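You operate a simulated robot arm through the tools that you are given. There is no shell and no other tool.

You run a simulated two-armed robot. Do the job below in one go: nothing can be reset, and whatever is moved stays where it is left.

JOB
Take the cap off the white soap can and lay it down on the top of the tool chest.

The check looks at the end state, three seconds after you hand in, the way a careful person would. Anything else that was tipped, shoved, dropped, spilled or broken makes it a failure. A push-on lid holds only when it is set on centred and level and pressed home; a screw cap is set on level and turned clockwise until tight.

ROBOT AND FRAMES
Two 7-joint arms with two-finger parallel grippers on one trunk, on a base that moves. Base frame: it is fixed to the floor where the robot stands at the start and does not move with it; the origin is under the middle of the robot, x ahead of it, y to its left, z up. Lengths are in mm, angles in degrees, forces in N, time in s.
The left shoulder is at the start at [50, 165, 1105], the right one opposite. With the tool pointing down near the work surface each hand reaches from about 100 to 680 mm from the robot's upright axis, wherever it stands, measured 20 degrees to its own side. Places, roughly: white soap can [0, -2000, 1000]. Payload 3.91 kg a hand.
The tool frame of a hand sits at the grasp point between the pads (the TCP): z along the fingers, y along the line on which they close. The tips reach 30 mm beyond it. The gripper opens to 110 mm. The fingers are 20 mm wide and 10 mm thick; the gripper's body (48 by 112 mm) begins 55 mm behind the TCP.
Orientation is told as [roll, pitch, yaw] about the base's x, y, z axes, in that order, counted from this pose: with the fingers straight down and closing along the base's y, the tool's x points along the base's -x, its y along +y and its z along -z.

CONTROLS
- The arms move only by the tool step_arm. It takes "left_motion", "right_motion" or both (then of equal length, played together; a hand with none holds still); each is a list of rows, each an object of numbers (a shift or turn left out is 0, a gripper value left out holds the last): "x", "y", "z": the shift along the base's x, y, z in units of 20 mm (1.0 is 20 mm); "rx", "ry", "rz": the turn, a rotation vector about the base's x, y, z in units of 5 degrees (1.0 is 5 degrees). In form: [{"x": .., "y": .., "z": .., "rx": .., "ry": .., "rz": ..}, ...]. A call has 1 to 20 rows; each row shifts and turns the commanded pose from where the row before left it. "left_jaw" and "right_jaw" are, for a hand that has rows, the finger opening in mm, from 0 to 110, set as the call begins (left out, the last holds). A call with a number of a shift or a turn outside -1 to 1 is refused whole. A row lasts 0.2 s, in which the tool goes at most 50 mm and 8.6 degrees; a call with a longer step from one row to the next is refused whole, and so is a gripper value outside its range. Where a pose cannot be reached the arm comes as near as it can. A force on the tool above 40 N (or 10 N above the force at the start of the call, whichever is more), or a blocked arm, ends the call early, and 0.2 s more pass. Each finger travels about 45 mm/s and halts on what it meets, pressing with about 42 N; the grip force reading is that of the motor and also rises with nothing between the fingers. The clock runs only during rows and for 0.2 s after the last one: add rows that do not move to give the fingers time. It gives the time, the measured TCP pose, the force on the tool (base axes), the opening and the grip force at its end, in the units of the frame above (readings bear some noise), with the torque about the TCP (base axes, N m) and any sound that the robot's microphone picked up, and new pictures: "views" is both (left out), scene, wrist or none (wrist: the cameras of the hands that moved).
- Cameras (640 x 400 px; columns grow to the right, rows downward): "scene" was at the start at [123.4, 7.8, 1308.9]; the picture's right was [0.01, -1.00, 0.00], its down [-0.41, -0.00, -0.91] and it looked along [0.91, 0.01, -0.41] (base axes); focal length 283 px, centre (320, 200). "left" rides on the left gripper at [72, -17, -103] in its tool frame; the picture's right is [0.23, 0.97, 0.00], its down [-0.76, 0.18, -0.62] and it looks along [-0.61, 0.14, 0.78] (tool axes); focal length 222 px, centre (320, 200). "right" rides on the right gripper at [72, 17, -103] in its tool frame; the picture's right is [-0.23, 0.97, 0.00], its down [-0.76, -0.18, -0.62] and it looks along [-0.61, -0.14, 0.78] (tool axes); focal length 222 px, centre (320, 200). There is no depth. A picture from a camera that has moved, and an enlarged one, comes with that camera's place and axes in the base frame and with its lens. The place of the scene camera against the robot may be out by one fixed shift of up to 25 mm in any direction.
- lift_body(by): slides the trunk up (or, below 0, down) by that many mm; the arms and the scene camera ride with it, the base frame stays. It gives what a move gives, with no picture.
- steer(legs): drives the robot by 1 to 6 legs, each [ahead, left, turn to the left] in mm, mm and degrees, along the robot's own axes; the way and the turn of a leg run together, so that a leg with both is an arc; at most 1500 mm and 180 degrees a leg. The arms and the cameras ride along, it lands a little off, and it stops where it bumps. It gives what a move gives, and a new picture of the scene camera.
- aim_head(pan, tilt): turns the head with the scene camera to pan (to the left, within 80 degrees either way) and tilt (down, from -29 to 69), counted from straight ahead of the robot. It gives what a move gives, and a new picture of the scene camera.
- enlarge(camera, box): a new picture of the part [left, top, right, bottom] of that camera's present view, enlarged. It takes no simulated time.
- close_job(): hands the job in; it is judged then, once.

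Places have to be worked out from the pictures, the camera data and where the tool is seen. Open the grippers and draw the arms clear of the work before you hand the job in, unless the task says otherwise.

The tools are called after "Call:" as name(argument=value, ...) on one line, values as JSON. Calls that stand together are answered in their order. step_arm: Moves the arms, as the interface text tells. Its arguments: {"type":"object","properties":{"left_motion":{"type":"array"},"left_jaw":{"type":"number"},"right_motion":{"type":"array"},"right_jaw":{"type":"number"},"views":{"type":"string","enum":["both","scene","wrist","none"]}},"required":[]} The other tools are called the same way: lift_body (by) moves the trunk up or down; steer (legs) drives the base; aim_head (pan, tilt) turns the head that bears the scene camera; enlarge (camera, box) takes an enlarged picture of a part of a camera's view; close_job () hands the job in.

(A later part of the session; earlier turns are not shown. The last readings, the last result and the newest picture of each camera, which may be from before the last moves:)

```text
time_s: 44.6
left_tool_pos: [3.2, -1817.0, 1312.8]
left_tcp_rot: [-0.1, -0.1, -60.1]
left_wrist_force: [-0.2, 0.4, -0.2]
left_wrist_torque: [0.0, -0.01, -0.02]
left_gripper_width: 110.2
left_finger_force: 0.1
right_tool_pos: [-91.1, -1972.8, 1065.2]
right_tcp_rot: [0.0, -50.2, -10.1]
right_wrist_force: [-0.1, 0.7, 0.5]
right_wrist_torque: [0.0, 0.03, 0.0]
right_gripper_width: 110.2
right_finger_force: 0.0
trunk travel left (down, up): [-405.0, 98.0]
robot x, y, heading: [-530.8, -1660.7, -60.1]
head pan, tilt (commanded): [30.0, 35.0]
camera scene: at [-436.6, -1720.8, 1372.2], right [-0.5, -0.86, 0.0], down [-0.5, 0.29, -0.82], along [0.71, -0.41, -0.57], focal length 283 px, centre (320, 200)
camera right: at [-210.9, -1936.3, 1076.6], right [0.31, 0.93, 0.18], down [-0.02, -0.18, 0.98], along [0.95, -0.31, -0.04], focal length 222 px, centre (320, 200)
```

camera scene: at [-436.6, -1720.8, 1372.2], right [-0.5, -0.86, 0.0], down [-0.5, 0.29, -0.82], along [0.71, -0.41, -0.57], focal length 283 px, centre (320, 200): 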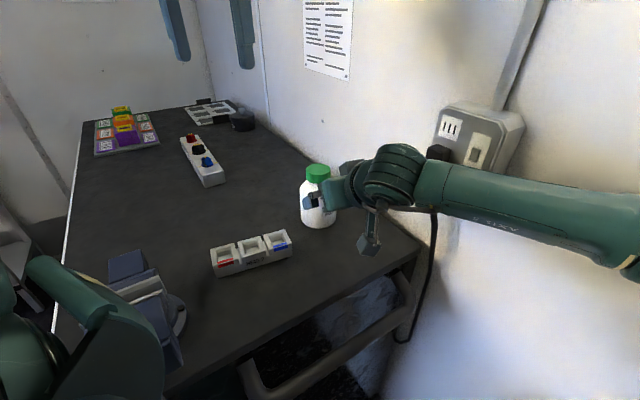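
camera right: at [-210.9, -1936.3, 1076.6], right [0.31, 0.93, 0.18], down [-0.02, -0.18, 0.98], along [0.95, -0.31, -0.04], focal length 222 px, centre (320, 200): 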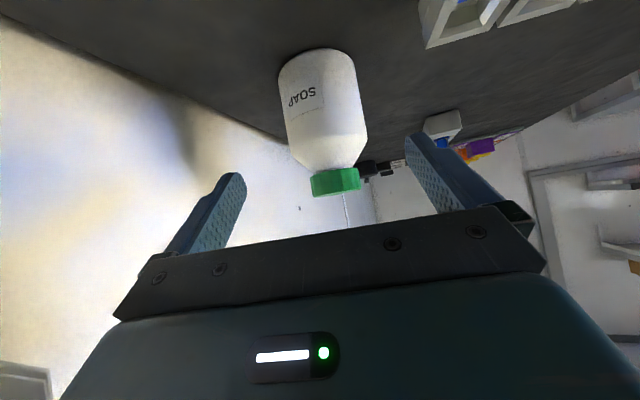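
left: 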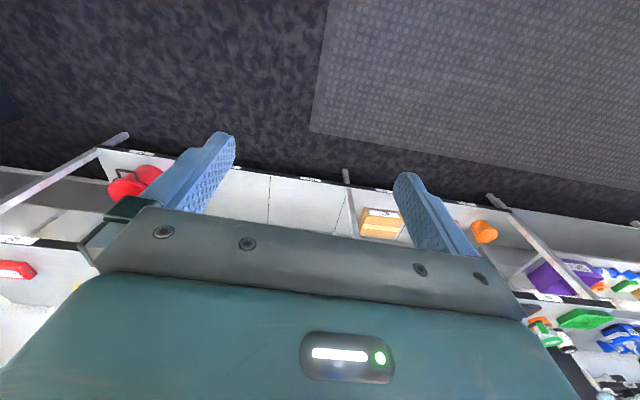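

The can sits centred between the right fingers in the wrist view. I advance two thirds of the way along the tool axis and check.

Call:
step_arm(right_motion=[{"x": 0.552, "y": -0.1005, "z": -0.457}, {"x": 0.552, "y": -0.1005, "z": -0.457}, {"x": 0.552, "y": -0.1005, "z": -0.457}, {"x": 0.552, "y": -0.1005, "z": -0.457}, {"x": 0.552, "y": -0.1005, "z": -0.457}, {"x": 0.552, "y": -0.1005, "z": -0.457}])

Call:
enlarge(camera="scene", box=[250, 130, 410, 260])

Call:
enlarge(camera="left", box=[130, 40, 370, 220])

```text
time_s: 46.0
left_tool_pos: [4.1, -1816.8, 1313.5]
left_tcp_rot: [-0.1, -0.1, -60.1]
left_wrist_force: [-0.5, 0.3, -0.5]
left_wrist_torque: [-0.02, -0.01, 0.0]
left_gripper_width: 110.1
left_finger_force: 0.1
right_tool_pos: [-22.7, -1984.8, 1010.7]
right_tcp_rot: [0.1, -50.1, -10.2]
right_wrist_force: [-1.3, -0.3, 0.1]
right_wrist_torque: [0.02, -0.02, 0.01]
right_gripper_width: 110.0
right_finger_force: 0.2
trunk travel left (down, up): [-405.0, 98.0]
robot x, y, heading: [-529.0, -1653.3, -60.3]
head pan, tilt (commanded): [30.0, 35.0]
camera scene: at [-436.5, -1720.7, 1372.1], right [-0.5, -0.86, 0.0], down [-0.5, 0.29, -0.82], along [0.71, -0.41, -0.57], focal length 283 px, centre (320, 200)
camera right: at [-144.1, -1948.2, 1021.5], right [0.31, 0.93, 0.18], down [-0.02, -0.18, 0.98], along [0.95, -0.31, -0.04], focal length 222 px, centre (320, 200)
```

scene: 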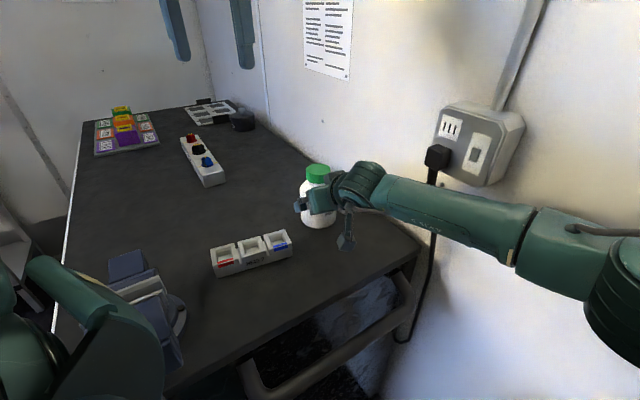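
right: 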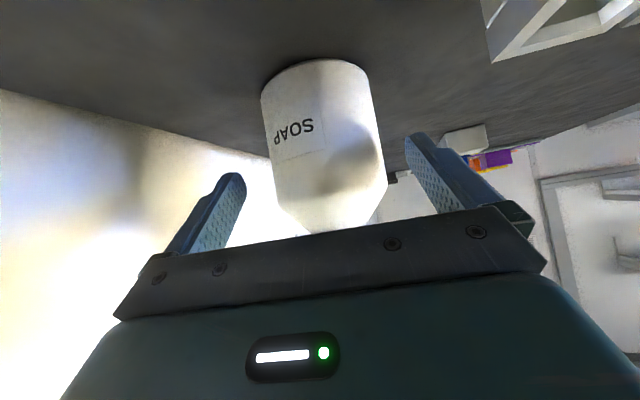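

```text
3.08 times, centred on (330, 195) of scene
camera zoom: at [-436.5, -1720.7, 1372.1], right [-0.5, -0.86, 0.0], down [-0.5, 0.29, -0.82], along [0.71, -0.41, -0.57], focal length 869 px, centre (289, 215)
```

zoom: 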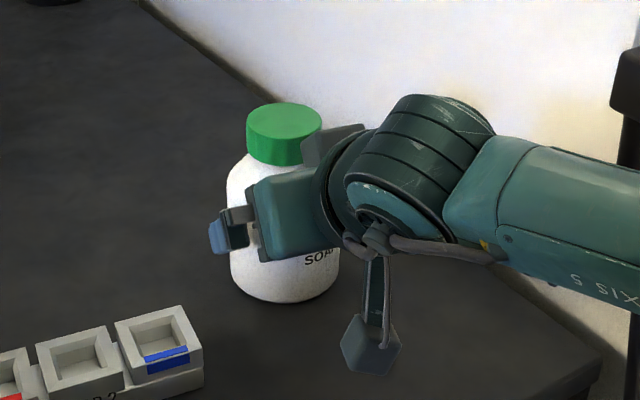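

```text
2.22 times, centred on (250, 130) of left
camera zoom: at [-48.0, -1761.1, 1417.1], right [0.73, 0.68, 0.0], down [0.53, -0.57, 0.62], along [0.43, -0.46, -0.78], focal length 494 px, centre (476, 356)
```

zoom: 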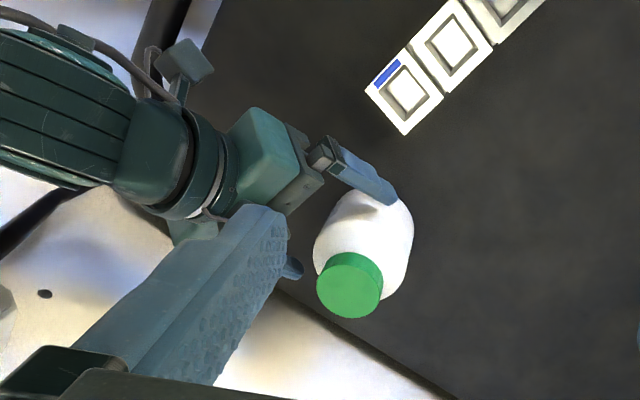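

The can is still centred with about 12 mm each side. I go the last 43 mm along the axis so the pads straddle the body's lower-middle part.

Call:
step_arm(right_motion=[{"x": 0.515, "y": -0.098, "z": -0.462}, {"x": 0.515, "y": -0.098, "z": -0.462}, {"x": 0.515, "y": -0.098, "z": -0.462}])

Call:
enlarge(camera="left", box=[150, 70, 350, 220])

Call:
enlarge(camera="scene", box=[270, 145, 390, 245])

```text
time_s: 46.8
left_tool_pos: [2.3, -1816.9, 1313.5]
left_tcp_rot: [0.0, -0.1, -60.2]
left_wrist_force: [0.3, -0.2, 1.1]
left_wrist_torque: [-0.02, -0.01, 0.0]
left_gripper_width: 109.9
left_finger_force: 0.0
right_tool_pos: [-3.5, -1989.7, 993.2]
right_tcp_rot: [0.1, -50.3, -10.0]
right_wrist_force: [0.6, 0.1, 0.2]
right_wrist_torque: [-0.02, 0.01, 0.03]
right_gripper_width: 110.3
right_finger_force: 0.1
right hand out of reach, approached as far as the arm can: row 3
trunk travel left (down, up): [-405.0, 98.0]
robot x, y, heading: [-528.4, -1658.8, -60.1]
head pan, tilt (commanded): [30.0, 35.0]
camera scene: at [-436.9, -1720.8, 1372.2], right [-0.5, -0.86, 0.0], down [-0.5, 0.29, -0.82], along [0.71, -0.41, -0.57], focal length 283 px, centre (320, 200)
camera right: at [-124.0, -1952.5, 1003.3], right [0.31, 0.93, 0.18], down [-0.02, -0.18, 0.98], along [0.95, -0.31, -0.04], focal length 222 px, centre (320, 200)
```

scene: 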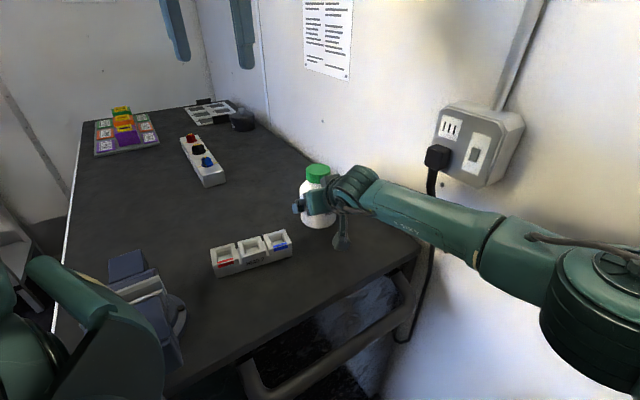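
right: 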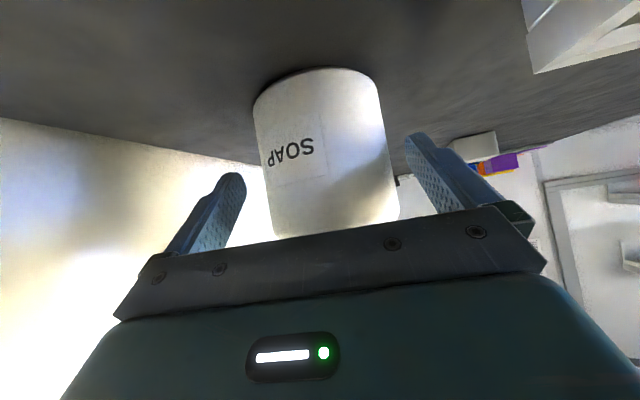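

```text
2.67 times, centred on (250, 145) of left
camera zoom: at [-48.4, -1761.3, 1417.2], right [0.73, 0.68, 0.0], down [0.53, -0.57, 0.62], along [0.43, -0.46, -0.78], focal length 592 px, centre (507, 347)
```

zoom: 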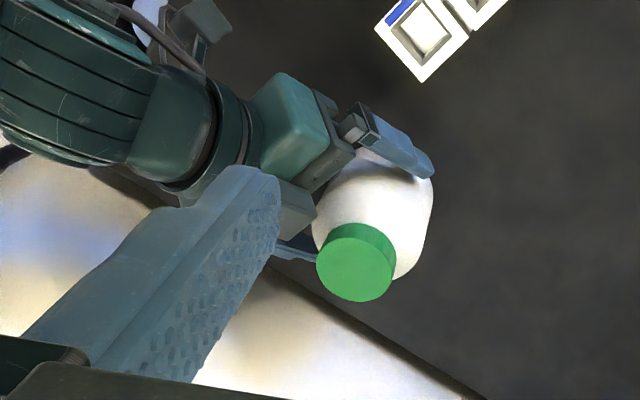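

```text
4.00 times, centred on (330, 195) of scene
camera zoom: at [-436.9, -1720.8, 1372.2], right [-0.5, -0.86, 0.0], down [-0.5, 0.29, -0.82], along [0.71, -0.41, -0.57], focal length 1130 px, centre (280, 220)
```

zoom: 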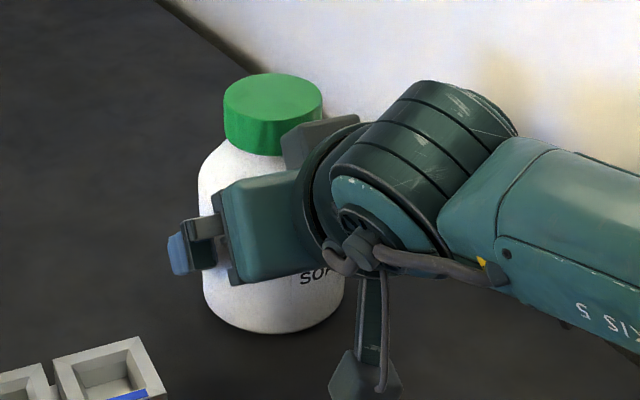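

The right arm ran out of reach about 15 mm short, so the pads would only catch the can with their very tips. I back the hand out along its axis and will move the base ~45 mm closer.

Call:
step_arm(right_motion=[{"x": -0.552, "y": 0.1, "z": 0.457}, {"x": -0.552, "y": 0.1, "z": 0.457}, {"x": -0.552, "y": 0.1, "z": 0.457}, {"x": -0.552, "y": 0.1, "z": 0.457}, {"x": -0.552, "y": 0.1, "z": 0.457}, {"x": -0.552, "y": 0.1, "z": 0.457}, {"x": -0.552, "y": 0.1, "z": 0.457}, {"x": -0.552, "y": 0.1, "z": 0.457}, {"z": 1}], views="none")

Call:
steer(legs=[[43, -15, 0]])

```text
time_s: 48.8
left_tool_pos: [2.1, -1815.2, 1314.3]
left_tcp_rot: [-0.1, -0.2, -60.1]
left_wrist_force: [-0.3, 0.0, -0.1]
left_wrist_torque: [-0.02, 0.0, 0.0]
left_gripper_width: 110.1
left_finger_force: 0.1
right_tool_pos: [-92.5, -1973.4, 1085.4]
right_tcp_rot: [0.0, -50.1, -10.1]
right_wrist_force: [0.5, -0.2, 0.0]
right_wrist_torque: [0.0, 0.02, -0.01]
right_gripper_width: 110.3
right_finger_force: 0.1
trunk travel left (down, up): [-405.0, 98.0]
robot x, y, heading: [-528.8, -1658.4, -60.1]
head pan, tilt (commanded): [30.0, 35.0]
```

```text
time_s: 49.7
left_tool_pos: [12.2, -1861.2, 1312.5]
left_tcp_rot: [0.0, 0.0, -60.0]
left_wrist_force: [-0.1, -0.8, 0.7]
left_wrist_torque: [0.04, -0.01, 0.01]
left_gripper_width: 110.1
left_finger_force: 0.0
right_tool_pos: [-82.7, -2019.0, 1085.4]
right_tcp_rot: [0.2, -50.1, -10.2]
right_wrist_force: [0.4, 0.4, 0.8]
right_wrist_torque: [0.03, -0.02, 0.02]
right_gripper_width: 110.0
right_finger_force: 0.2
trunk travel left (down, up): [-405.0, 98.0]
robot x, y, heading: [-524.1, -1700.8, -60.3]
head pan, tilt (commanded): [30.0, 35.0]
camera scene: at [-428.0, -1766.5, 1372.0], right [-0.5, -0.87, 0.0], down [-0.5, 0.29, -0.82], along [0.71, -0.41, -0.57], focal length 283 px, centre (320, 200)
```

scene: 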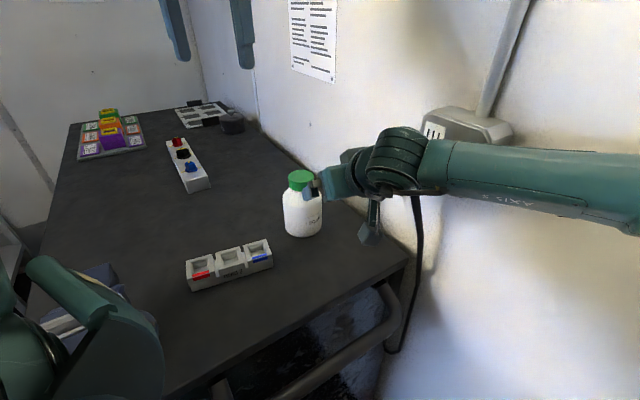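

The base moved by about (+10, -45). I re-check the can's place in both wrist cameras before approaching again.

Call:
enlarge(camera="right", box=[220, 20, 420, 220])

Call:
enlarge(camera="left", box=[180, 80, 340, 220])

```text
2.00 times, centred on (320, 120) of right
camera zoom: at [-202.8, -1981.8, 1096.1], right [0.31, 0.93, 0.18], down [-0.02, -0.18, 0.98], along [0.95, -0.31, -0.04], focal length 444 px, centre (320, 360)
```

zoom: 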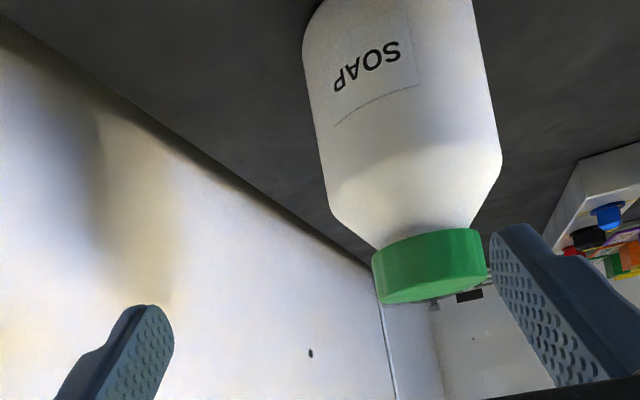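

```text
2.86 times, centred on (260, 150) of left
camera zoom: at [-39.5, -1806.8, 1416.9], right [0.73, 0.68, 0.0], down [0.53, -0.57, 0.62], along [0.43, -0.46, -0.78], focal length 635 px, centre (491, 343)
```

zoom: 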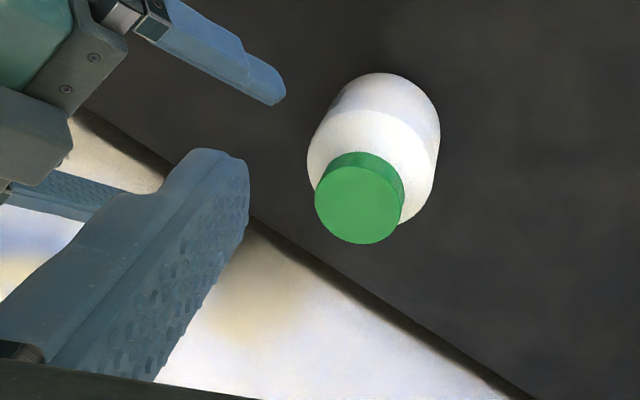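

Both cameras again give the can axis at ≈(23, -1992). I realign the right hand laterally and then run the approach along its axis.

Call:
step_arm(right_motion=[{"y": 0.767, "z": -0.423}, {"y": 0.767, "z": -0.423}, {"y": 0.767, "z": -0.423}, {"x": 0.566, "y": -0.102, "z": -0.481}, {"x": 0.566, "y": -0.102, "z": -0.481}, {"x": 0.566, "y": -0.102, "z": -0.481}, {"x": 0.566, "y": -0.102, "z": -0.481}, {"x": 0.566, "y": -0.102, "z": -0.481}], views="wrist")

```text
time_s: 51.5
left_tool_pos: [10.9, -1860.0, 1314.1]
left_tcp_rot: [0.0, 0.0, -59.9]
left_wrist_force: [-0.1, -0.7, 0.3]
left_wrist_torque: [-0.02, -0.01, 0.02]
left_gripper_width: 110.0
left_finger_force: 0.0
right_tool_pos: [-26.3, -1982.1, 1010.8]
right_tcp_rot: [0.0, -50.1, -10.2]
right_wrist_force: [-0.2, 0.9, -0.2]
right_wrist_torque: [0.01, -0.03, 0.02]
right_gripper_width: 109.9
right_finger_force: 0.0
trunk travel left (down, up): [-405.0, 98.0]
robot x, y, heading: [-522.6, -1698.5, -60.2]
head pan, tilt (commanded): [30.0, 35.0]
camera right: at [-146.3, -1944.8, 1022.6], right [0.31, 0.93, 0.18], down [-0.02, -0.18, 0.98], along [0.95, -0.31, -0.04], focal length 222 px, centre (320, 200)
```

right: 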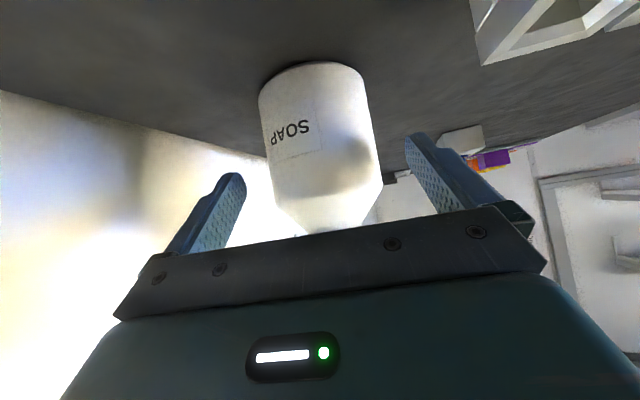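

Still centred. I go the last 45 mm along the axis.

Call:
step_arm(right_motion=[{"x": 0.57, "y": -0.11, "z": -0.463}, {"x": 0.57, "y": -0.11, "z": -0.463}, {"x": 0.57, "y": -0.11, "z": -0.463}])

Call:
enlarge(camera="left", box=[150, 60, 350, 220])

```text
time_s: 52.3
left_tool_pos: [10.5, -1859.6, 1313.9]
left_tcp_rot: [-0.2, -0.1, -60.0]
left_wrist_force: [0.8, 0.2, -0.1]
left_wrist_torque: [0.01, -0.01, -0.01]
left_gripper_width: 110.0
left_finger_force: 0.0
right_tool_pos: [1.3, -1991.3, 988.9]
right_tcp_rot: [0.0, -50.1, -9.9]
right_wrist_force: [-0.2, 0.3, -0.1]
right_wrist_torque: [-0.02, 0.02, 0.03]
right_gripper_width: 109.9
right_finger_force: 0.0
right hand out of reach, approached as far as the arm can: row 3
trunk travel left (down, up): [-405.0, 98.0]
robot x, y, heading: [-524.1, -1702.3, -60.1]
head pan, tilt (commanded): [30.0, 35.0]
camera scene: at [-428.4, -1765.2, 1372.2], right [-0.5, -0.87, 0.0], down [-0.5, 0.29, -0.82], along [0.71, -0.41, -0.57], focal length 283 px, centre (320, 200)
camera right: at [-119.7, -1954.2, 999.4], right [0.31, 0.93, 0.17], down [-0.02, -0.18, 0.98], along [0.95, -0.31, -0.04], focal length 222 px, centre (320, 200)
```

scene: 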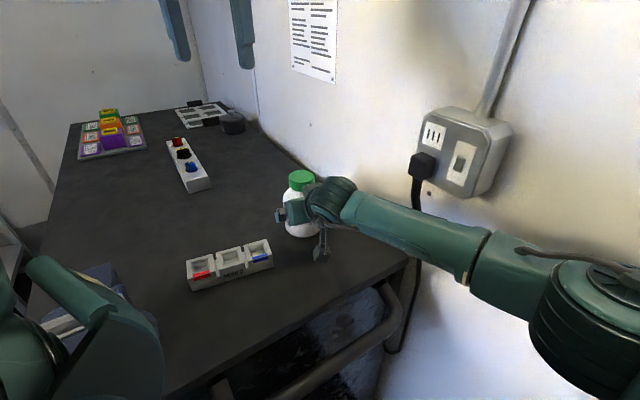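
right: 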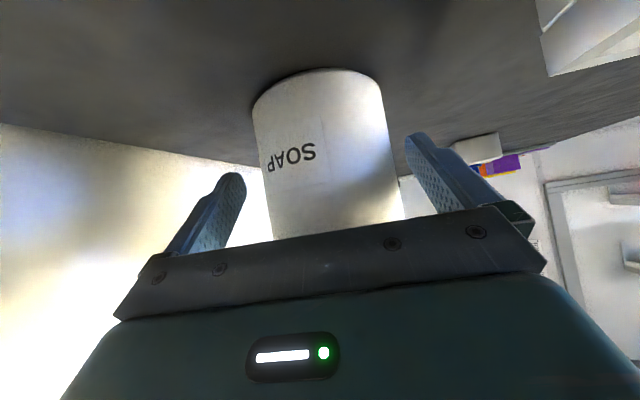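

```text
2.50 times, centred on (250, 140) of left
camera zoom: at [-39.9, -1805.4, 1417.2], right [0.73, 0.68, 0.0], down [0.53, -0.57, 0.62], along [0.43, -0.46, -0.78], focal length 555 px, centre (495, 350)
```

zoom: 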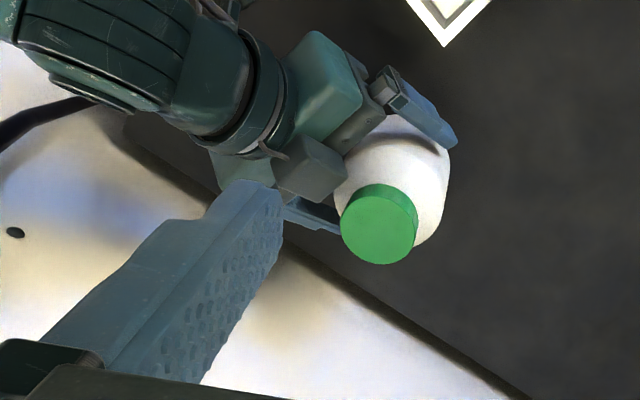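

The arm stops ~9 mm short again, so it's a joint limit rather than the distance; the pads now reach about 16 mm of contact line. I test whether a small purely forward shift is still possible.

Call:
step_arm(right_motion=[{"x": 0.25, "y": -0.03}, {"x": 0.25, "y": -0.03}], views="none")

```text
time_s: 52.9
left_tool_pos: [13.1, -1860.2, 1313.9]
left_tcp_rot: [0.0, -0.1, -60.1]
left_wrist_force: [0.0, -0.2, -1.0]
left_wrist_torque: [0.0, -0.02, -0.02]
left_gripper_width: 110.0
left_finger_force: 0.0
right_tool_pos: [1.0, -1991.3, 988.3]
right_tcp_rot: [0.0, -50.1, -10.1]
right_wrist_force: [0.1, -0.2, 0.4]
right_wrist_torque: [0.02, 0.0, 0.03]
right_gripper_width: 110.0
right_finger_force: 0.1
right hand out of reach, approached as far as the arm can: row 1, 2
trunk travel left (down, up): [-405.0, 98.0]
robot x, y, heading: [-517.3, -1701.6, -60.2]
head pan, tilt (commanded): [30.0, 35.0]
```

Forward is blocked; I test straight down by a few millimetres.

Call:
step_arm(right_motion=[{"z": -0.25}, {"z": -0.25}], views="none")

```text
time_s: 53.5
left_tool_pos: [11.2, -1859.6, 1313.4]
left_tcp_rot: [0.0, -0.1, -59.9]
left_wrist_force: [-0.1, 0.1, -0.8]
left_wrist_torque: [-0.01, 0.01, 0.01]
left_gripper_width: 110.1
left_finger_force: 0.1
right_tool_pos: [-0.4, -1991.7, 978.5]
right_tcp_rot: [0.1, -50.1, -10.1]
right_wrist_force: [0.0, 0.5, -0.3]
right_wrist_torque: [-0.02, -0.02, 0.0]
right_gripper_width: 110.1
right_finger_force: 0.0
trunk travel left (down, up): [-405.0, 98.0]
robot x, y, heading: [-523.4, -1700.9, -60.1]
head pan, tilt (commanded): [30.0, 35.0]
```

Straight down works, forward doesn't. I pitch the hand 5° flatter, which brings the wrist back and should buy some forward reach, then creep forward.

Call:
step_arm(right_motion=[{"rx": -0.176, "ry": -0.984, "z": 0.2}, {"x": 0.25, "y": -0.03}, {"x": 0.2, "y": -0.03}], views="wrist")

```text
time_s: 54.3
left_tool_pos: [12.4, -1860.5, 1312.7]
left_tcp_rot: [-0.1, -0.1, -60.0]
left_wrist_force: [0.5, 0.4, 0.6]
left_wrist_torque: [0.0, -0.01, 0.03]
left_gripper_width: 110.2
left_finger_force: 0.1
right_tool_pos: [9.6, -1993.9, 983.9]
right_tcp_rot: [0.0, -55.2, -10.0]
right_wrist_force: [0.0, -0.2, 0.1]
right_wrist_torque: [-0.03, 0.03, -0.01]
right_gripper_width: 110.3
right_finger_force: 0.0
trunk travel left (down, up): [-405.0, 98.0]
robot x, y, heading: [-521.8, -1703.5, -59.9]
head pan, tilt (commanded): [30.0, 35.0]
camera right: at [-110.9, -1956.4, 982.2], right [0.3, 0.94, 0.19], down [-0.11, -0.16, 0.98], along [0.95, -0.31, 0.05], focal length 222 px, centre (320, 200)
```

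right: 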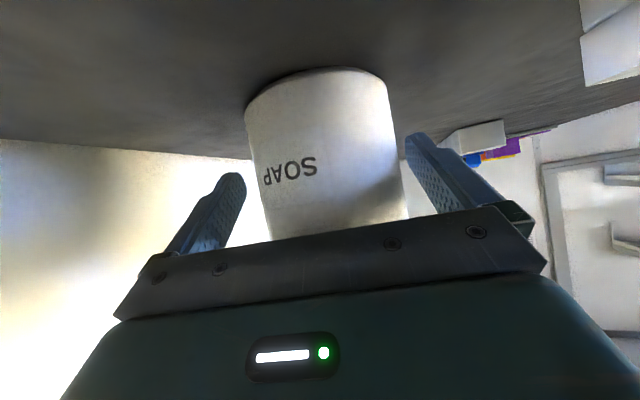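

Now the pads reach past the can's middle with a good contact line at z≈975. I centre the hand 4 mm sideways and close the right gripper on the body.

Call:
step_arm(right_motion=[{"x": 0.035, "y": 0.19}, {}], views="none")

Call:
step_arm(right_motion=[{}, {}, {}, {}, {}], right_jaw=75, views="both")

```text
time_s: 54.9
left_tool_pos: [12.0, -1860.2, 1314.4]
left_tcp_rot: [-0.1, -0.2, -60.0]
left_wrist_force: [-0.7, 0.4, 0.8]
left_wrist_torque: [0.0, 0.03, 0.01]
left_gripper_width: 110.0
left_finger_force: 0.0
right_tool_pos: [9.1, -1992.7, 982.7]
right_tcp_rot: [0.1, -55.1, -10.1]
right_wrist_force: [0.3, 0.1, -0.2]
right_wrist_torque: [0.02, 0.01, 0.0]
right_gripper_width: 109.9
right_finger_force: 0.1
right hand out of reach, approached as far as the arm can: row 1
trunk travel left (down, up): [-405.0, 98.0]
robot x, y, heading: [-517.5, -1699.8, -60.1]
head pan, tilt (commanded): [30.0, 35.0]
```

```text
time_s: 56.1
left_tool_pos: [12.2, -1860.0, 1313.7]
left_tcp_rot: [-0.1, -0.1, -59.9]
left_wrist_force: [0.3, -0.6, -0.1]
left_wrist_torque: [0.01, 0.0, -0.03]
left_gripper_width: 110.0
left_finger_force: 0.0
right_tool_pos: [8.9, -1991.1, 983.3]
right_tcp_rot: [0.1, -55.2, -10.0]
right_wrist_force: [-0.3, 4.8, 1.1]
right_wrist_torque: [0.02, 0.07, -0.02]
right_gripper_width: 82.9
right_finger_force: 41.7
trunk travel left (down, up): [-405.0, 98.0]
robot x, y, heading: [-524.1, -1699.6, -59.9]
head pan, tilt (commanded): [30.0, 35.0]
camera scene: at [-428.4, -1764.7, 1372.2], right [-0.5, -0.87, 0.0], down [-0.5, 0.29, -0.82], along [0.71, -0.41, -0.57], focal length 283 px, centre (320, 200)
camera right: at [-111.0, -1955.2, 982.4], right [0.3, 0.94, 0.19], down [-0.11, -0.16, 0.98], along [0.95, -0.31, 0.05], focal length 222 px, centre (320, 200)
```

scene: 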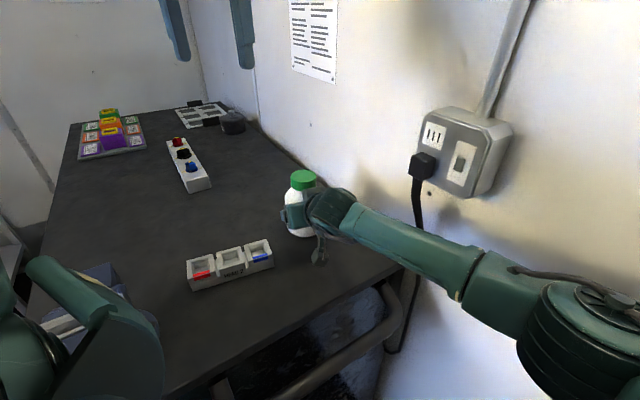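
right: 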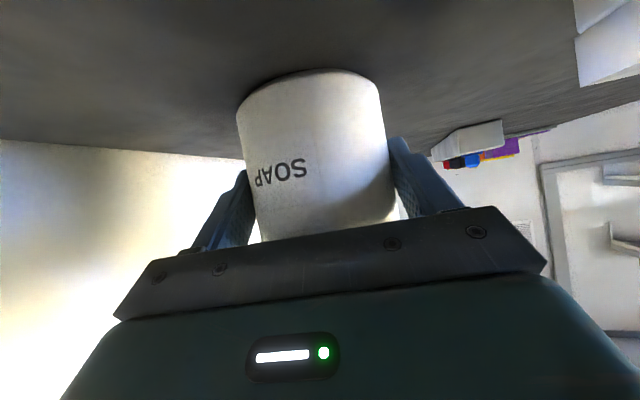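

The right hand holds the can (width 82.9 mm, 42 N). Now I look from the left wrist camera to fix the cap's position after the grip.

Call:
enlarge(camera="left", box=[180, 80, 340, 220])

```text
2.86 times, centred on (260, 150) of left
camera zoom: at [-39.9, -1804.8, 1417.2], right [0.73, 0.68, 0.0], down [0.53, -0.57, 0.62], along [0.43, -0.46, -0.78], focal length 635 px, centre (491, 343)
```

zoom: 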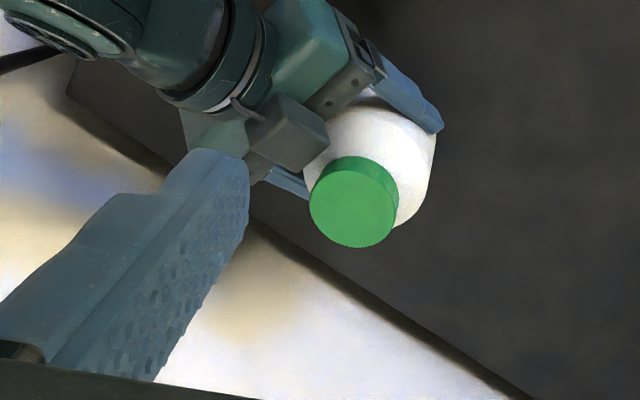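

A grey block on the upper side of the right gripper sits near the cap; I want to know how high it is before bringing the left fingers down. I enlarge the scene view there.

Call:
enlarge(camera="scene", box=[265, 155, 365, 255])

Call:
enlarge(camera="left", box=[150, 60, 310, 180])

```text
4.00 times, centred on (315, 205) of scene
camera zoom: at [-428.4, -1764.7, 1372.2], right [-0.5, -0.87, 0.0], down [-0.5, 0.29, -0.82], along [0.71, -0.41, -0.57], focal length 1130 px, centre (340, 180)
```

zoom: 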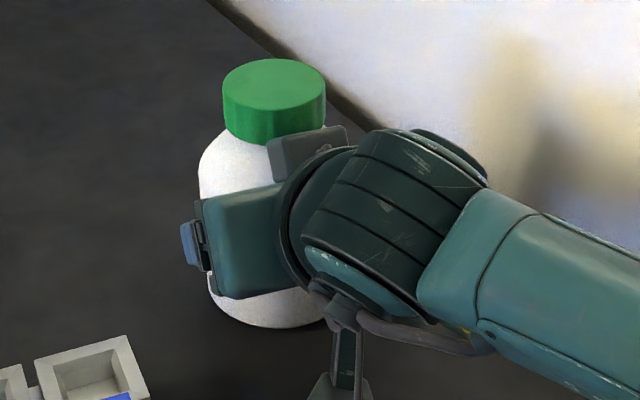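

```text
3.33 times, centred on (230, 120) of left
camera zoom: at [-39.9, -1804.8, 1417.2], right [0.73, 0.68, 0.0], down [0.53, -0.57, 0.62], along [0.43, -0.46, -0.78], focal length 740 px, centre (620, 467)
```

zoom: 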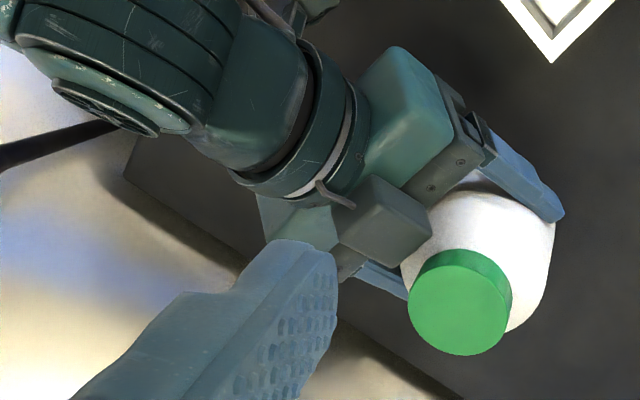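

The block on the right gripper (a centred housing, top front edge at about fwd -43 mm from the can axis, z≈1058) leaves room if the left fingers work to the sides. The cap is at ≈(21.5, -1992.5); I bring the left hand above it at z 1160 with jaws at 76 mm and yaw -55.

Call:
step_arm(left_motion=[{"x": 0.052, "y": -0.736, "z": -0.854, "rz": 1}, {"x": 0.052, "y": -0.736, "z": -0.854}, {"x": 0.052, "y": -0.736, "z": -0.854}, {"x": 0.052, "y": -0.736, "z": -0.854}, {"x": 0.052, "y": -0.736, "z": -0.854}, {"x": 0.052, "y": -0.736, "z": -0.854}, {"x": 0.052, "y": -0.736, "z": -0.854}, {"x": 0.052, "y": -0.736, "z": -0.854}, {"x": 0.052, "y": -0.736, "z": -0.854}, {}], left_jaw=76)

Call:
enlarge(camera="left", box=[220, 80, 420, 230])

```text
time_s: 58.3
left_tool_pos: [19.2, -1991.1, 1160.2]
left_tcp_rot: [0.1, -0.1, -55.2]
left_wrist_force: [0.0, -0.1, -0.3]
left_wrist_torque: [0.01, 0.0, 0.02]
left_gripper_width: 76.0
left_finger_force: 0.1
right_tool_pos: [9.1, -1992.7, 983.5]
right_tcp_rot: [0.0, -55.2, -10.2]
right_wrist_force: [-3.4, 1.7, 1.0]
right_wrist_torque: [-0.17, 0.09, -0.15]
right_gripper_width: 83.1
right_finger_force: 42.1
trunk travel left (down, up): [-405.0, 98.0]
robot x, y, heading: [-518.1, -1703.0, -60.0]
head pan, tilt (commanded): [30.0, 35.0]
camera scene: at [-428.8, -1765.0, 1372.2], right [-0.5, -0.87, 0.0], down [-0.5, 0.29, -0.82], along [0.71, -0.41, -0.57], focal length 283 px, centre (320, 200)
camera left: at [-36.1, -1942.3, 1263.6], right [0.67, 0.74, 0.0], down [0.58, -0.52, 0.62], along [0.46, -0.42, -0.78], focal length 222 px, centre (320, 200)
```

scene: 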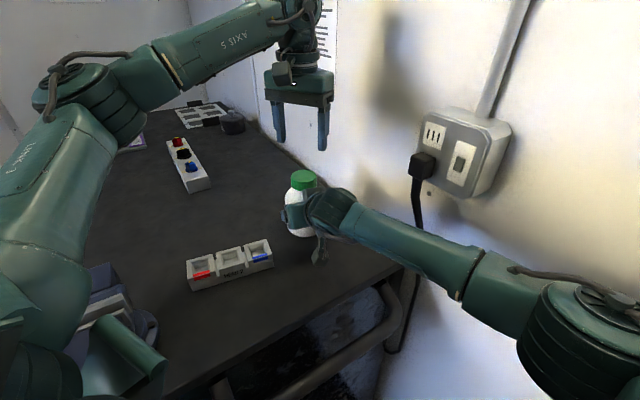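
left: 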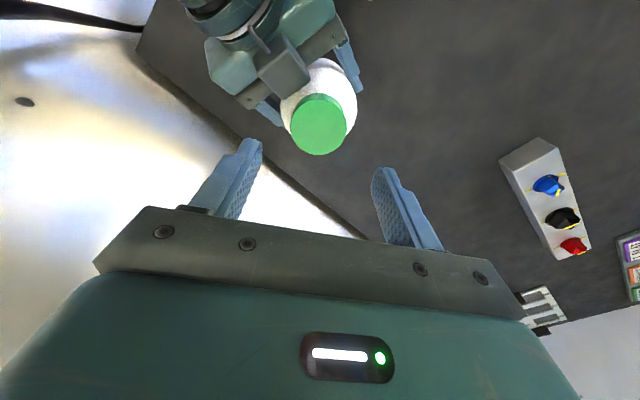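

```text
2.67 times, centred on (320, 155) of left
camera zoom: at [-36.1, -1942.3, 1263.6], right [0.67, 0.74, 0.0], down [0.58, -0.52, 0.62], along [0.46, -0.42, -0.78], focal length 592 px, centre (320, 320)
```

zoom: 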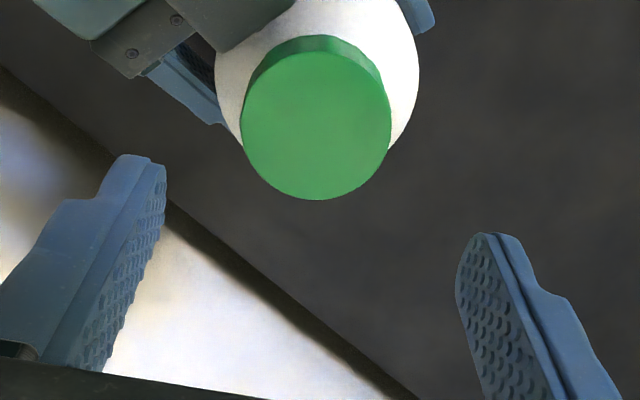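

The cap's offset from the left tool axis is only about (0.5, -2.5) mm. I correct that and descend to just above the cap.

Call:
step_arm(left_motion=[{"x": 0.025, "y": -0.125, "z": -0.75}, {"z": -0.75}, {"z": -0.75}, {"z": -0.75}, {}], views="wrist")

Call:
enlarge(camera="left", box=[220, 80, 420, 230])

Call:
enlarge(camera="scene", box=[240, 80, 370, 250])

```text
time_s: 59.5
left_tool_pos: [19.4, -1994.9, 1099.2]
left_tcp_rot: [-0.1, -0.1, -55.1]
left_wrist_force: [-0.2, 0.4, -0.2]
left_wrist_torque: [0.01, 0.03, -0.03]
left_gripper_width: 76.1
left_finger_force: 0.0
right_tool_pos: [10.7, -1993.0, 983.1]
right_tcp_rot: [0.1, -55.2, -10.1]
right_wrist_force: [-2.5, 1.0, 0.8]
right_wrist_torque: [-0.16, 0.09, -0.1]
right_gripper_width: 83.4
right_finger_force: 42.4
trunk travel left (down, up): [-405.0, 98.0]
robot x, y, heading: [-518.8, -1704.2, -60.4]
head pan, tilt (commanded): [30.0, 35.0]
camera left: at [-35.4, -1944.6, 1203.4], right [0.67, 0.74, 0.0], down [0.58, -0.52, 0.62], along [0.46, -0.42, -0.78], focal length 222 px, centre (320, 200)
```

left: 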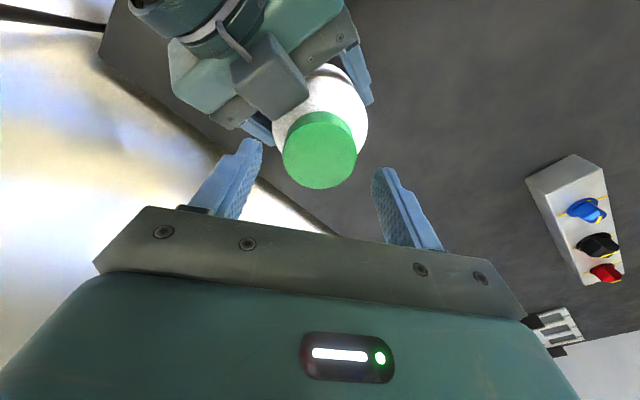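

```text
2.67 times, centred on (320, 155) of left
camera zoom: at [-35.4, -1944.6, 1203.4], right [0.67, 0.74, 0.0], down [0.58, -0.52, 0.62], along [0.46, -0.42, -0.78], focal length 592 px, centre (320, 320)
```

zoom: 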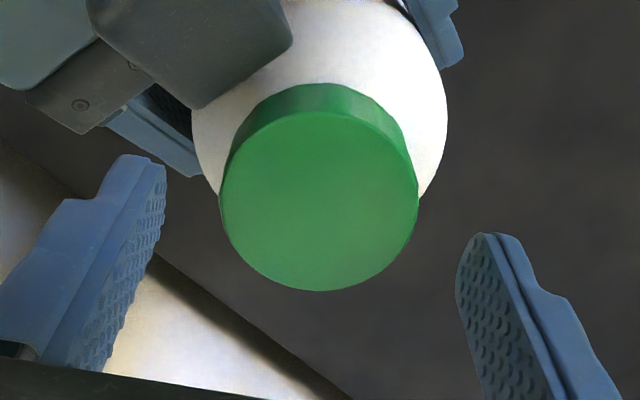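

```text
2.35 times, centred on (305, 165) of scene
camera zoom: at [-428.8, -1765.1, 1372.2], right [-0.5, -0.87, 0.0], down [-0.5, 0.29, -0.82], along [0.71, -0.41, -0.57], focal length 665 px, centre (355, 282)
```

zoom: 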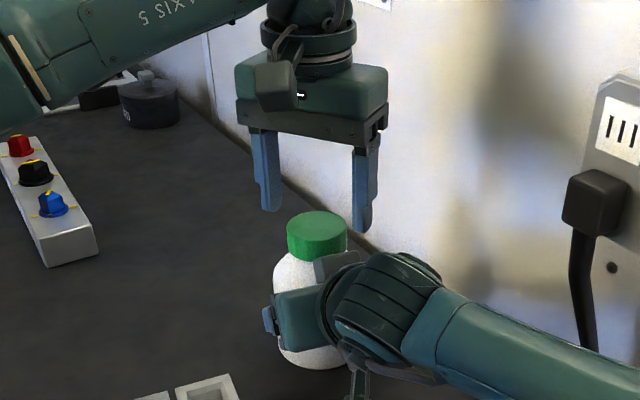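

After allowing for perspective the cap is within ~1.5 mm of the left tool axis, and the fingers come down clear of the right gripper's housing. I lower to TCP z≈1076 so the tips end just above the cap's lower rim.

Call:
step_arm(left_motion=[{"x": 0.03, "y": -0.06, "z": -0.58}, {"z": -0.58}, {}], views="both")

Call:
enlarge(camera="scene", box=[250, 110, 350, 230])

Call:
enlarge(camera="left", box=[220, 80, 420, 230])

```text
time_s: 60.3
left_tool_pos: [21.2, -1995.6, 1077.6]
left_tcp_rot: [0.0, -0.1, -55.0]
left_wrist_force: [1.1, -0.7, 0.1]
left_wrist_torque: [-0.01, -0.01, 0.0]
left_gripper_width: 75.9
left_finger_force: 0.1
right_tool_pos: [10.6, -1993.6, 982.7]
right_tcp_rot: [0.1, -55.2, -10.1]
right_wrist_force: [-1.9, 0.6, 1.7]
right_wrist_torque: [-0.2, 0.03, -0.07]
right_gripper_width: 83.3
right_finger_force: 42.2
trunk travel left (down, up): [-405.0, 98.0]
robot x, y, heading: [-519.9, -1702.2, -59.9]
head pan, tilt (commanded): [30.0, 35.0]
camera scene: at [-428.8, -1765.2, 1372.2], right [-0.5, -0.87, 0.0], down [-0.5, 0.29, -0.82], along [0.71, -0.41, -0.57], focal length 283 px, centre (320, 200)
camera left: at [-34.8, -1945.6, 1180.2], right [0.67, 0.74, 0.0], down [0.58, -0.52, 0.62], along [0.46, -0.42, -0.78], focal length 222 px, centre (320, 200)
```

scene: 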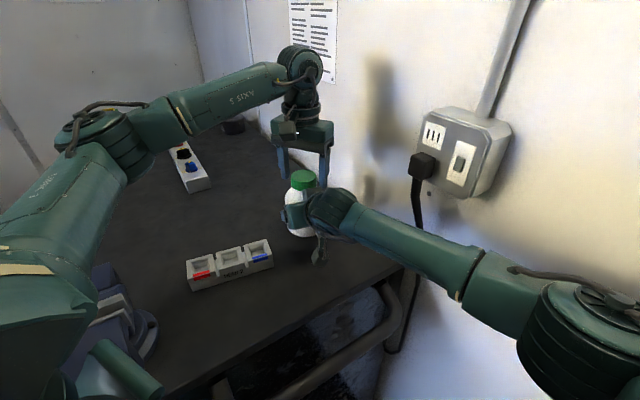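
left: 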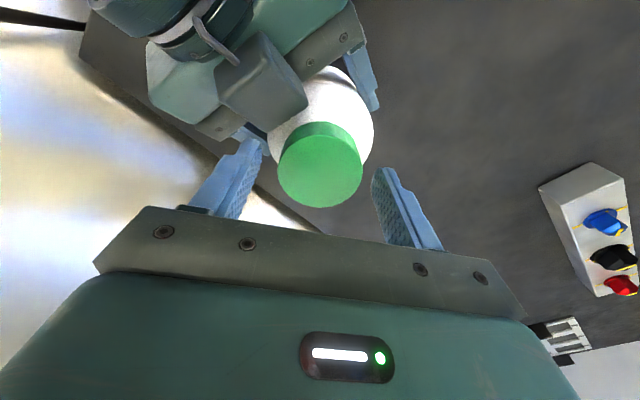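

```text
3.33 times, centred on (300, 170) of scene
camera zoom: at [-428.8, -1765.2, 1372.2], right [-0.5, -0.87, 0.0], down [-0.5, 0.29, -0.82], along [0.71, -0.41, -0.57], focal length 942 px, centre (387, 300)
```

zoom: 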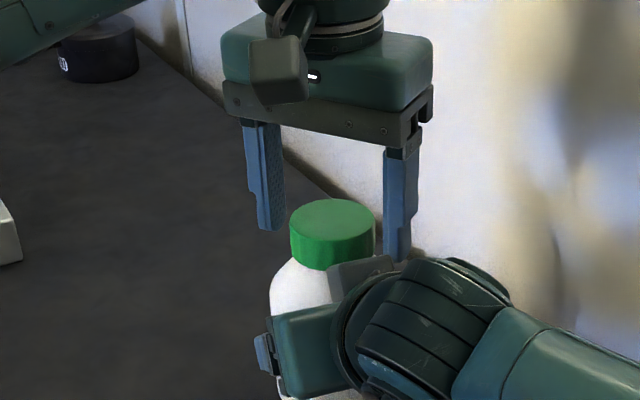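

```text
2.67 times, centred on (320, 155) of left
camera zoom: at [-34.8, -1945.6, 1180.2], right [0.67, 0.74, 0.0], down [0.58, -0.52, 0.62], along [0.46, -0.42, -0.78], focal length 592 px, centre (320, 320)
```

zoom: 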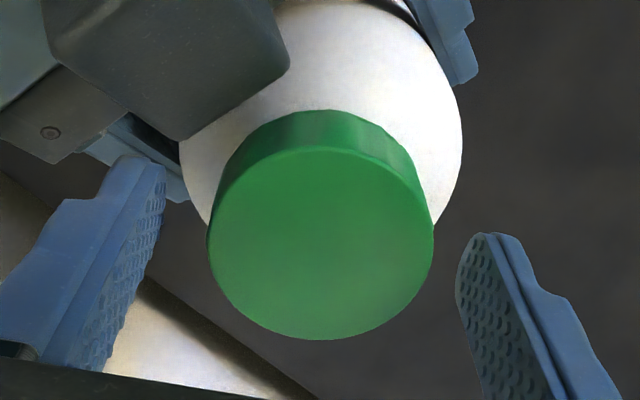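

The fingers straddle the cap evenly. I close the left gripper on it.

Call:
step_arm(left_motion=[{}, {}, {}, {}, {}], left_jaw=44, views="both")

Call:
enlarge(camera="scene", box=[250, 110, 350, 250])

```text
time_s: 61.5
left_tool_pos: [21.3, -1996.3, 1076.7]
left_tcp_rot: [0.1, -0.1, -55.1]
left_wrist_force: [-0.9, -1.0, -0.6]
left_wrist_torque: [0.01, 0.04, 0.06]
left_gripper_width: 49.4
left_finger_force: 42.0
right_tool_pos: [10.2, -1992.5, 982.9]
right_tcp_rot: [0.2, -55.1, -10.2]
right_wrist_force: [-2.0, -0.4, 2.7]
right_wrist_torque: [-0.26, 0.11, -0.13]
right_gripper_width: 83.0
right_finger_force: 42.6
trunk travel left (down, up): [-405.0, 98.0]
robot x, y, heading: [-519.5, -1701.4, -60.1]
head pan, tilt (commanded): [30.0, 35.0]
camera scene: at [-428.7, -1765.2, 1372.2], right [-0.5, -0.87, 0.0], down [-0.5, 0.29, -0.82], along [0.71, -0.41, -0.57], focal length 283 px, centre (320, 200)
camera left: at [-34.9, -1945.8, 1180.3], right [0.67, 0.74, 0.0], down [0.58, -0.52, 0.62], along [0.46, -0.42, -0.78], focal length 222 px, centre (320, 200)
```

scene: 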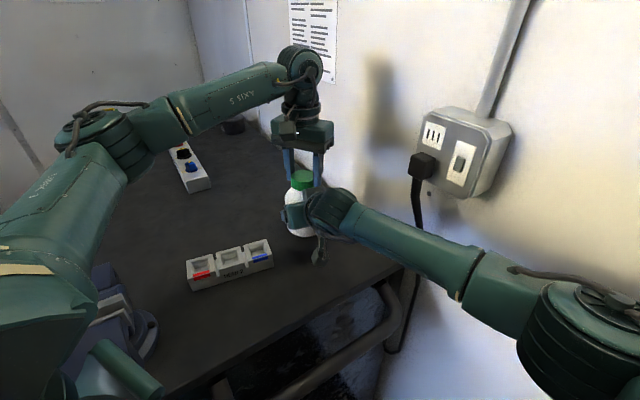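
left: 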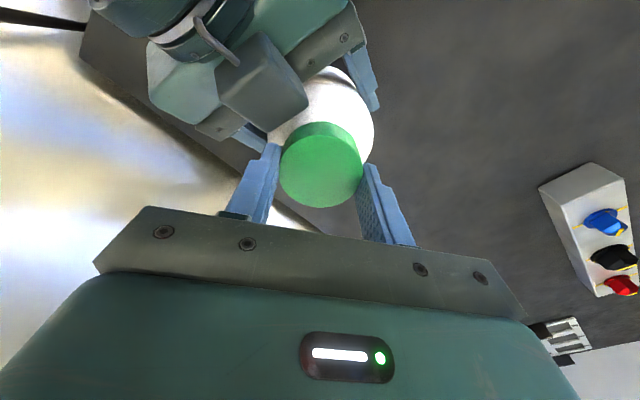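

```text
2.86 times, centred on (300, 180) of scene
camera zoom: at [-428.7, -1765.2, 1372.2], right [-0.5, -0.87, 0.0], down [-0.5, 0.29, -0.82], along [0.71, -0.41, -0.57], focal length 807 px, centre (377, 257)
```

zoom: 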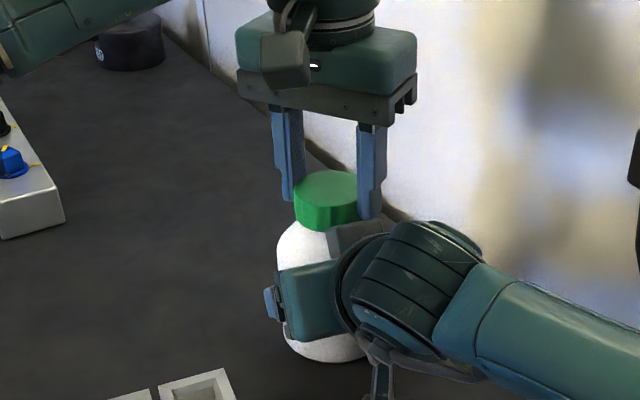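

The cap is gripped (49.4 mm, 42 N). I start turning it counter-clockwise by 25° and watch torque and both grips.

Call:
step_arm(left_motion=[{"rz": 1}, {"rz": 1}, {"rz": 1}, {"rz": 1}, {"rz": 1}], views="wrist")

```text
time_s: 62.7
left_tool_pos: [20.6, -1995.1, 1076.3]
left_tcp_rot: [0.0, 0.0, -30.1]
left_wrist_force: [0.5, -0.9, 0.0]
left_wrist_torque: [0.0, 0.0, 0.01]
left_gripper_width: 49.4
left_finger_force: 42.2
right_tool_pos: [9.0, -1993.0, 983.3]
right_tcp_rot: [0.1, -55.2, -10.1]
right_wrist_force: [-1.4, -1.0, 1.8]
right_wrist_torque: [-0.29, -0.04, -0.09]
right_gripper_width: 83.0
right_finger_force: 42.2
trunk travel left (down, up): [-405.0, 98.0]
robot x, y, heading: [-520.3, -1700.8, -59.9]
head pan, tilt (commanded): [30.0, 35.0]
heard: snap
camera left: at [-50.8, -1973.9, 1179.9], right [0.29, 0.96, 0.0], down [0.75, -0.23, 0.62], along [0.6, -0.18, -0.78], focal length 222 px, centre (320, 200)
```

left: 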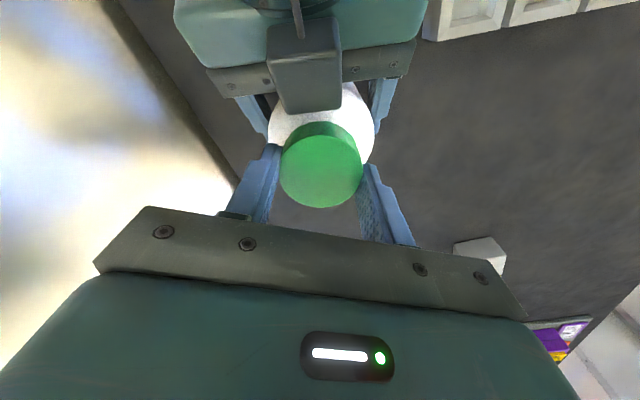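

A snap was heard and the torque is now near zero, so the cap has probably broken loose. I keep turning counter-clockwise another 60° and watch.

Call:
step_arm(left_motion=[{"rz": 1}, {"rz": 1}, {"rz": 1}, {"rz": 1}, {"rz": 1}, {"rz": 1}, {"rz": 1}, {"rz": 1}, {"rz": 1}, {"rz": 1}, {"rz": 1}, {"rz": 1}], views="both")

Call:
enlarge(camera="left", box=[220, 60, 420, 230])

Call:
enlarge(camera="scene", box=[250, 110, 350, 250])

```text
time_s: 65.3
left_tool_pos: [22.1, -1994.8, 1077.0]
left_tcp_rot: [0.0, 0.0, 30.0]
left_wrist_force: [1.5, 9.4, 0.6]
left_wrist_torque: [0.28, -0.01, -0.07]
left_gripper_width: 49.3
left_finger_force: 42.1
right_tool_pos: [9.9, -1994.3, 982.5]
right_tcp_rot: [0.2, -55.1, -10.2]
right_wrist_force: [-1.6, -5.3, 2.2]
right_wrist_torque: [0.59, -0.1, 0.06]
right_gripper_width: 83.0
right_finger_force: 42.4
trunk travel left (down, up): [-405.0, 98.0]
robot x, y, heading: [-520.7, -1703.6, -60.0]
head pan, tilt (commanded): [30.0, 35.0]
camera scene: at [-428.6, -1764.5, 1372.2], right [-0.5, -0.87, 0.0], down [-0.5, 0.29, -0.82], along [0.71, -0.41, -0.57], focal length 283 px, centre (320, 200)
camera left: at [-33.4, -2046.0, 1180.3], right [-0.68, 0.73, 0.0], down [0.57, 0.53, 0.62], along [0.46, 0.43, -0.78], focal length 222 px, centre (320, 200)
```

scene: 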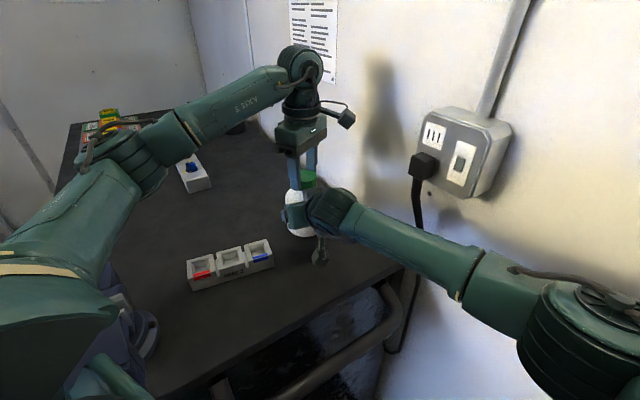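
left: 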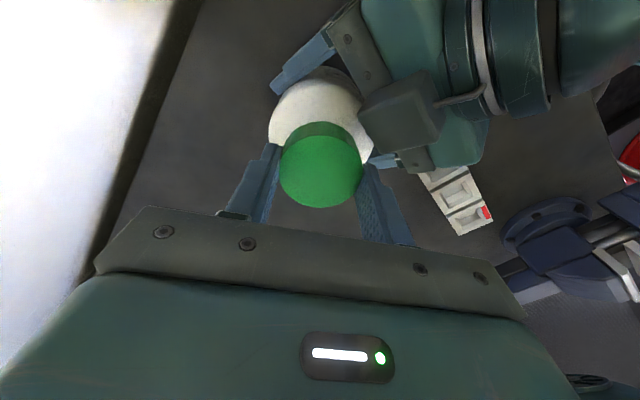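

```text
2.35 times, centred on (320, 145) of left
camera zoom: at [-33.4, -2046.0, 1180.3], right [-0.68, 0.73, 0.0], down [0.57, 0.53, 0.62], along [0.46, 0.43, -0.78], focal length 523 px, centre (320, 329)
```

zoom: 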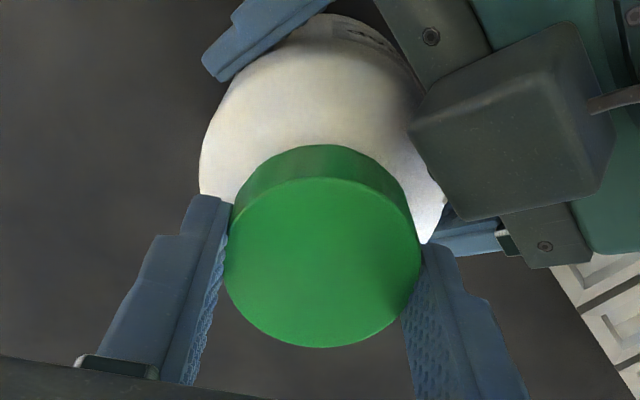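

```text
2.86 times, centred on (300, 180) of scene
camera zoom: at [-428.6, -1764.5, 1372.2], right [-0.5, -0.87, 0.0], down [-0.5, 0.29, -0.82], along [0.71, -0.41, -0.57], focal length 807 px, centre (377, 257)
```

zoom: 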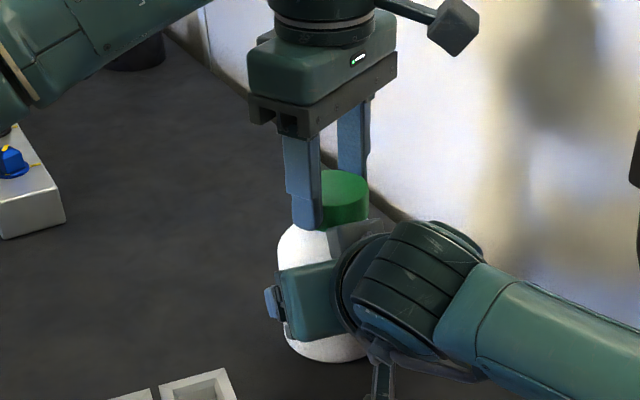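

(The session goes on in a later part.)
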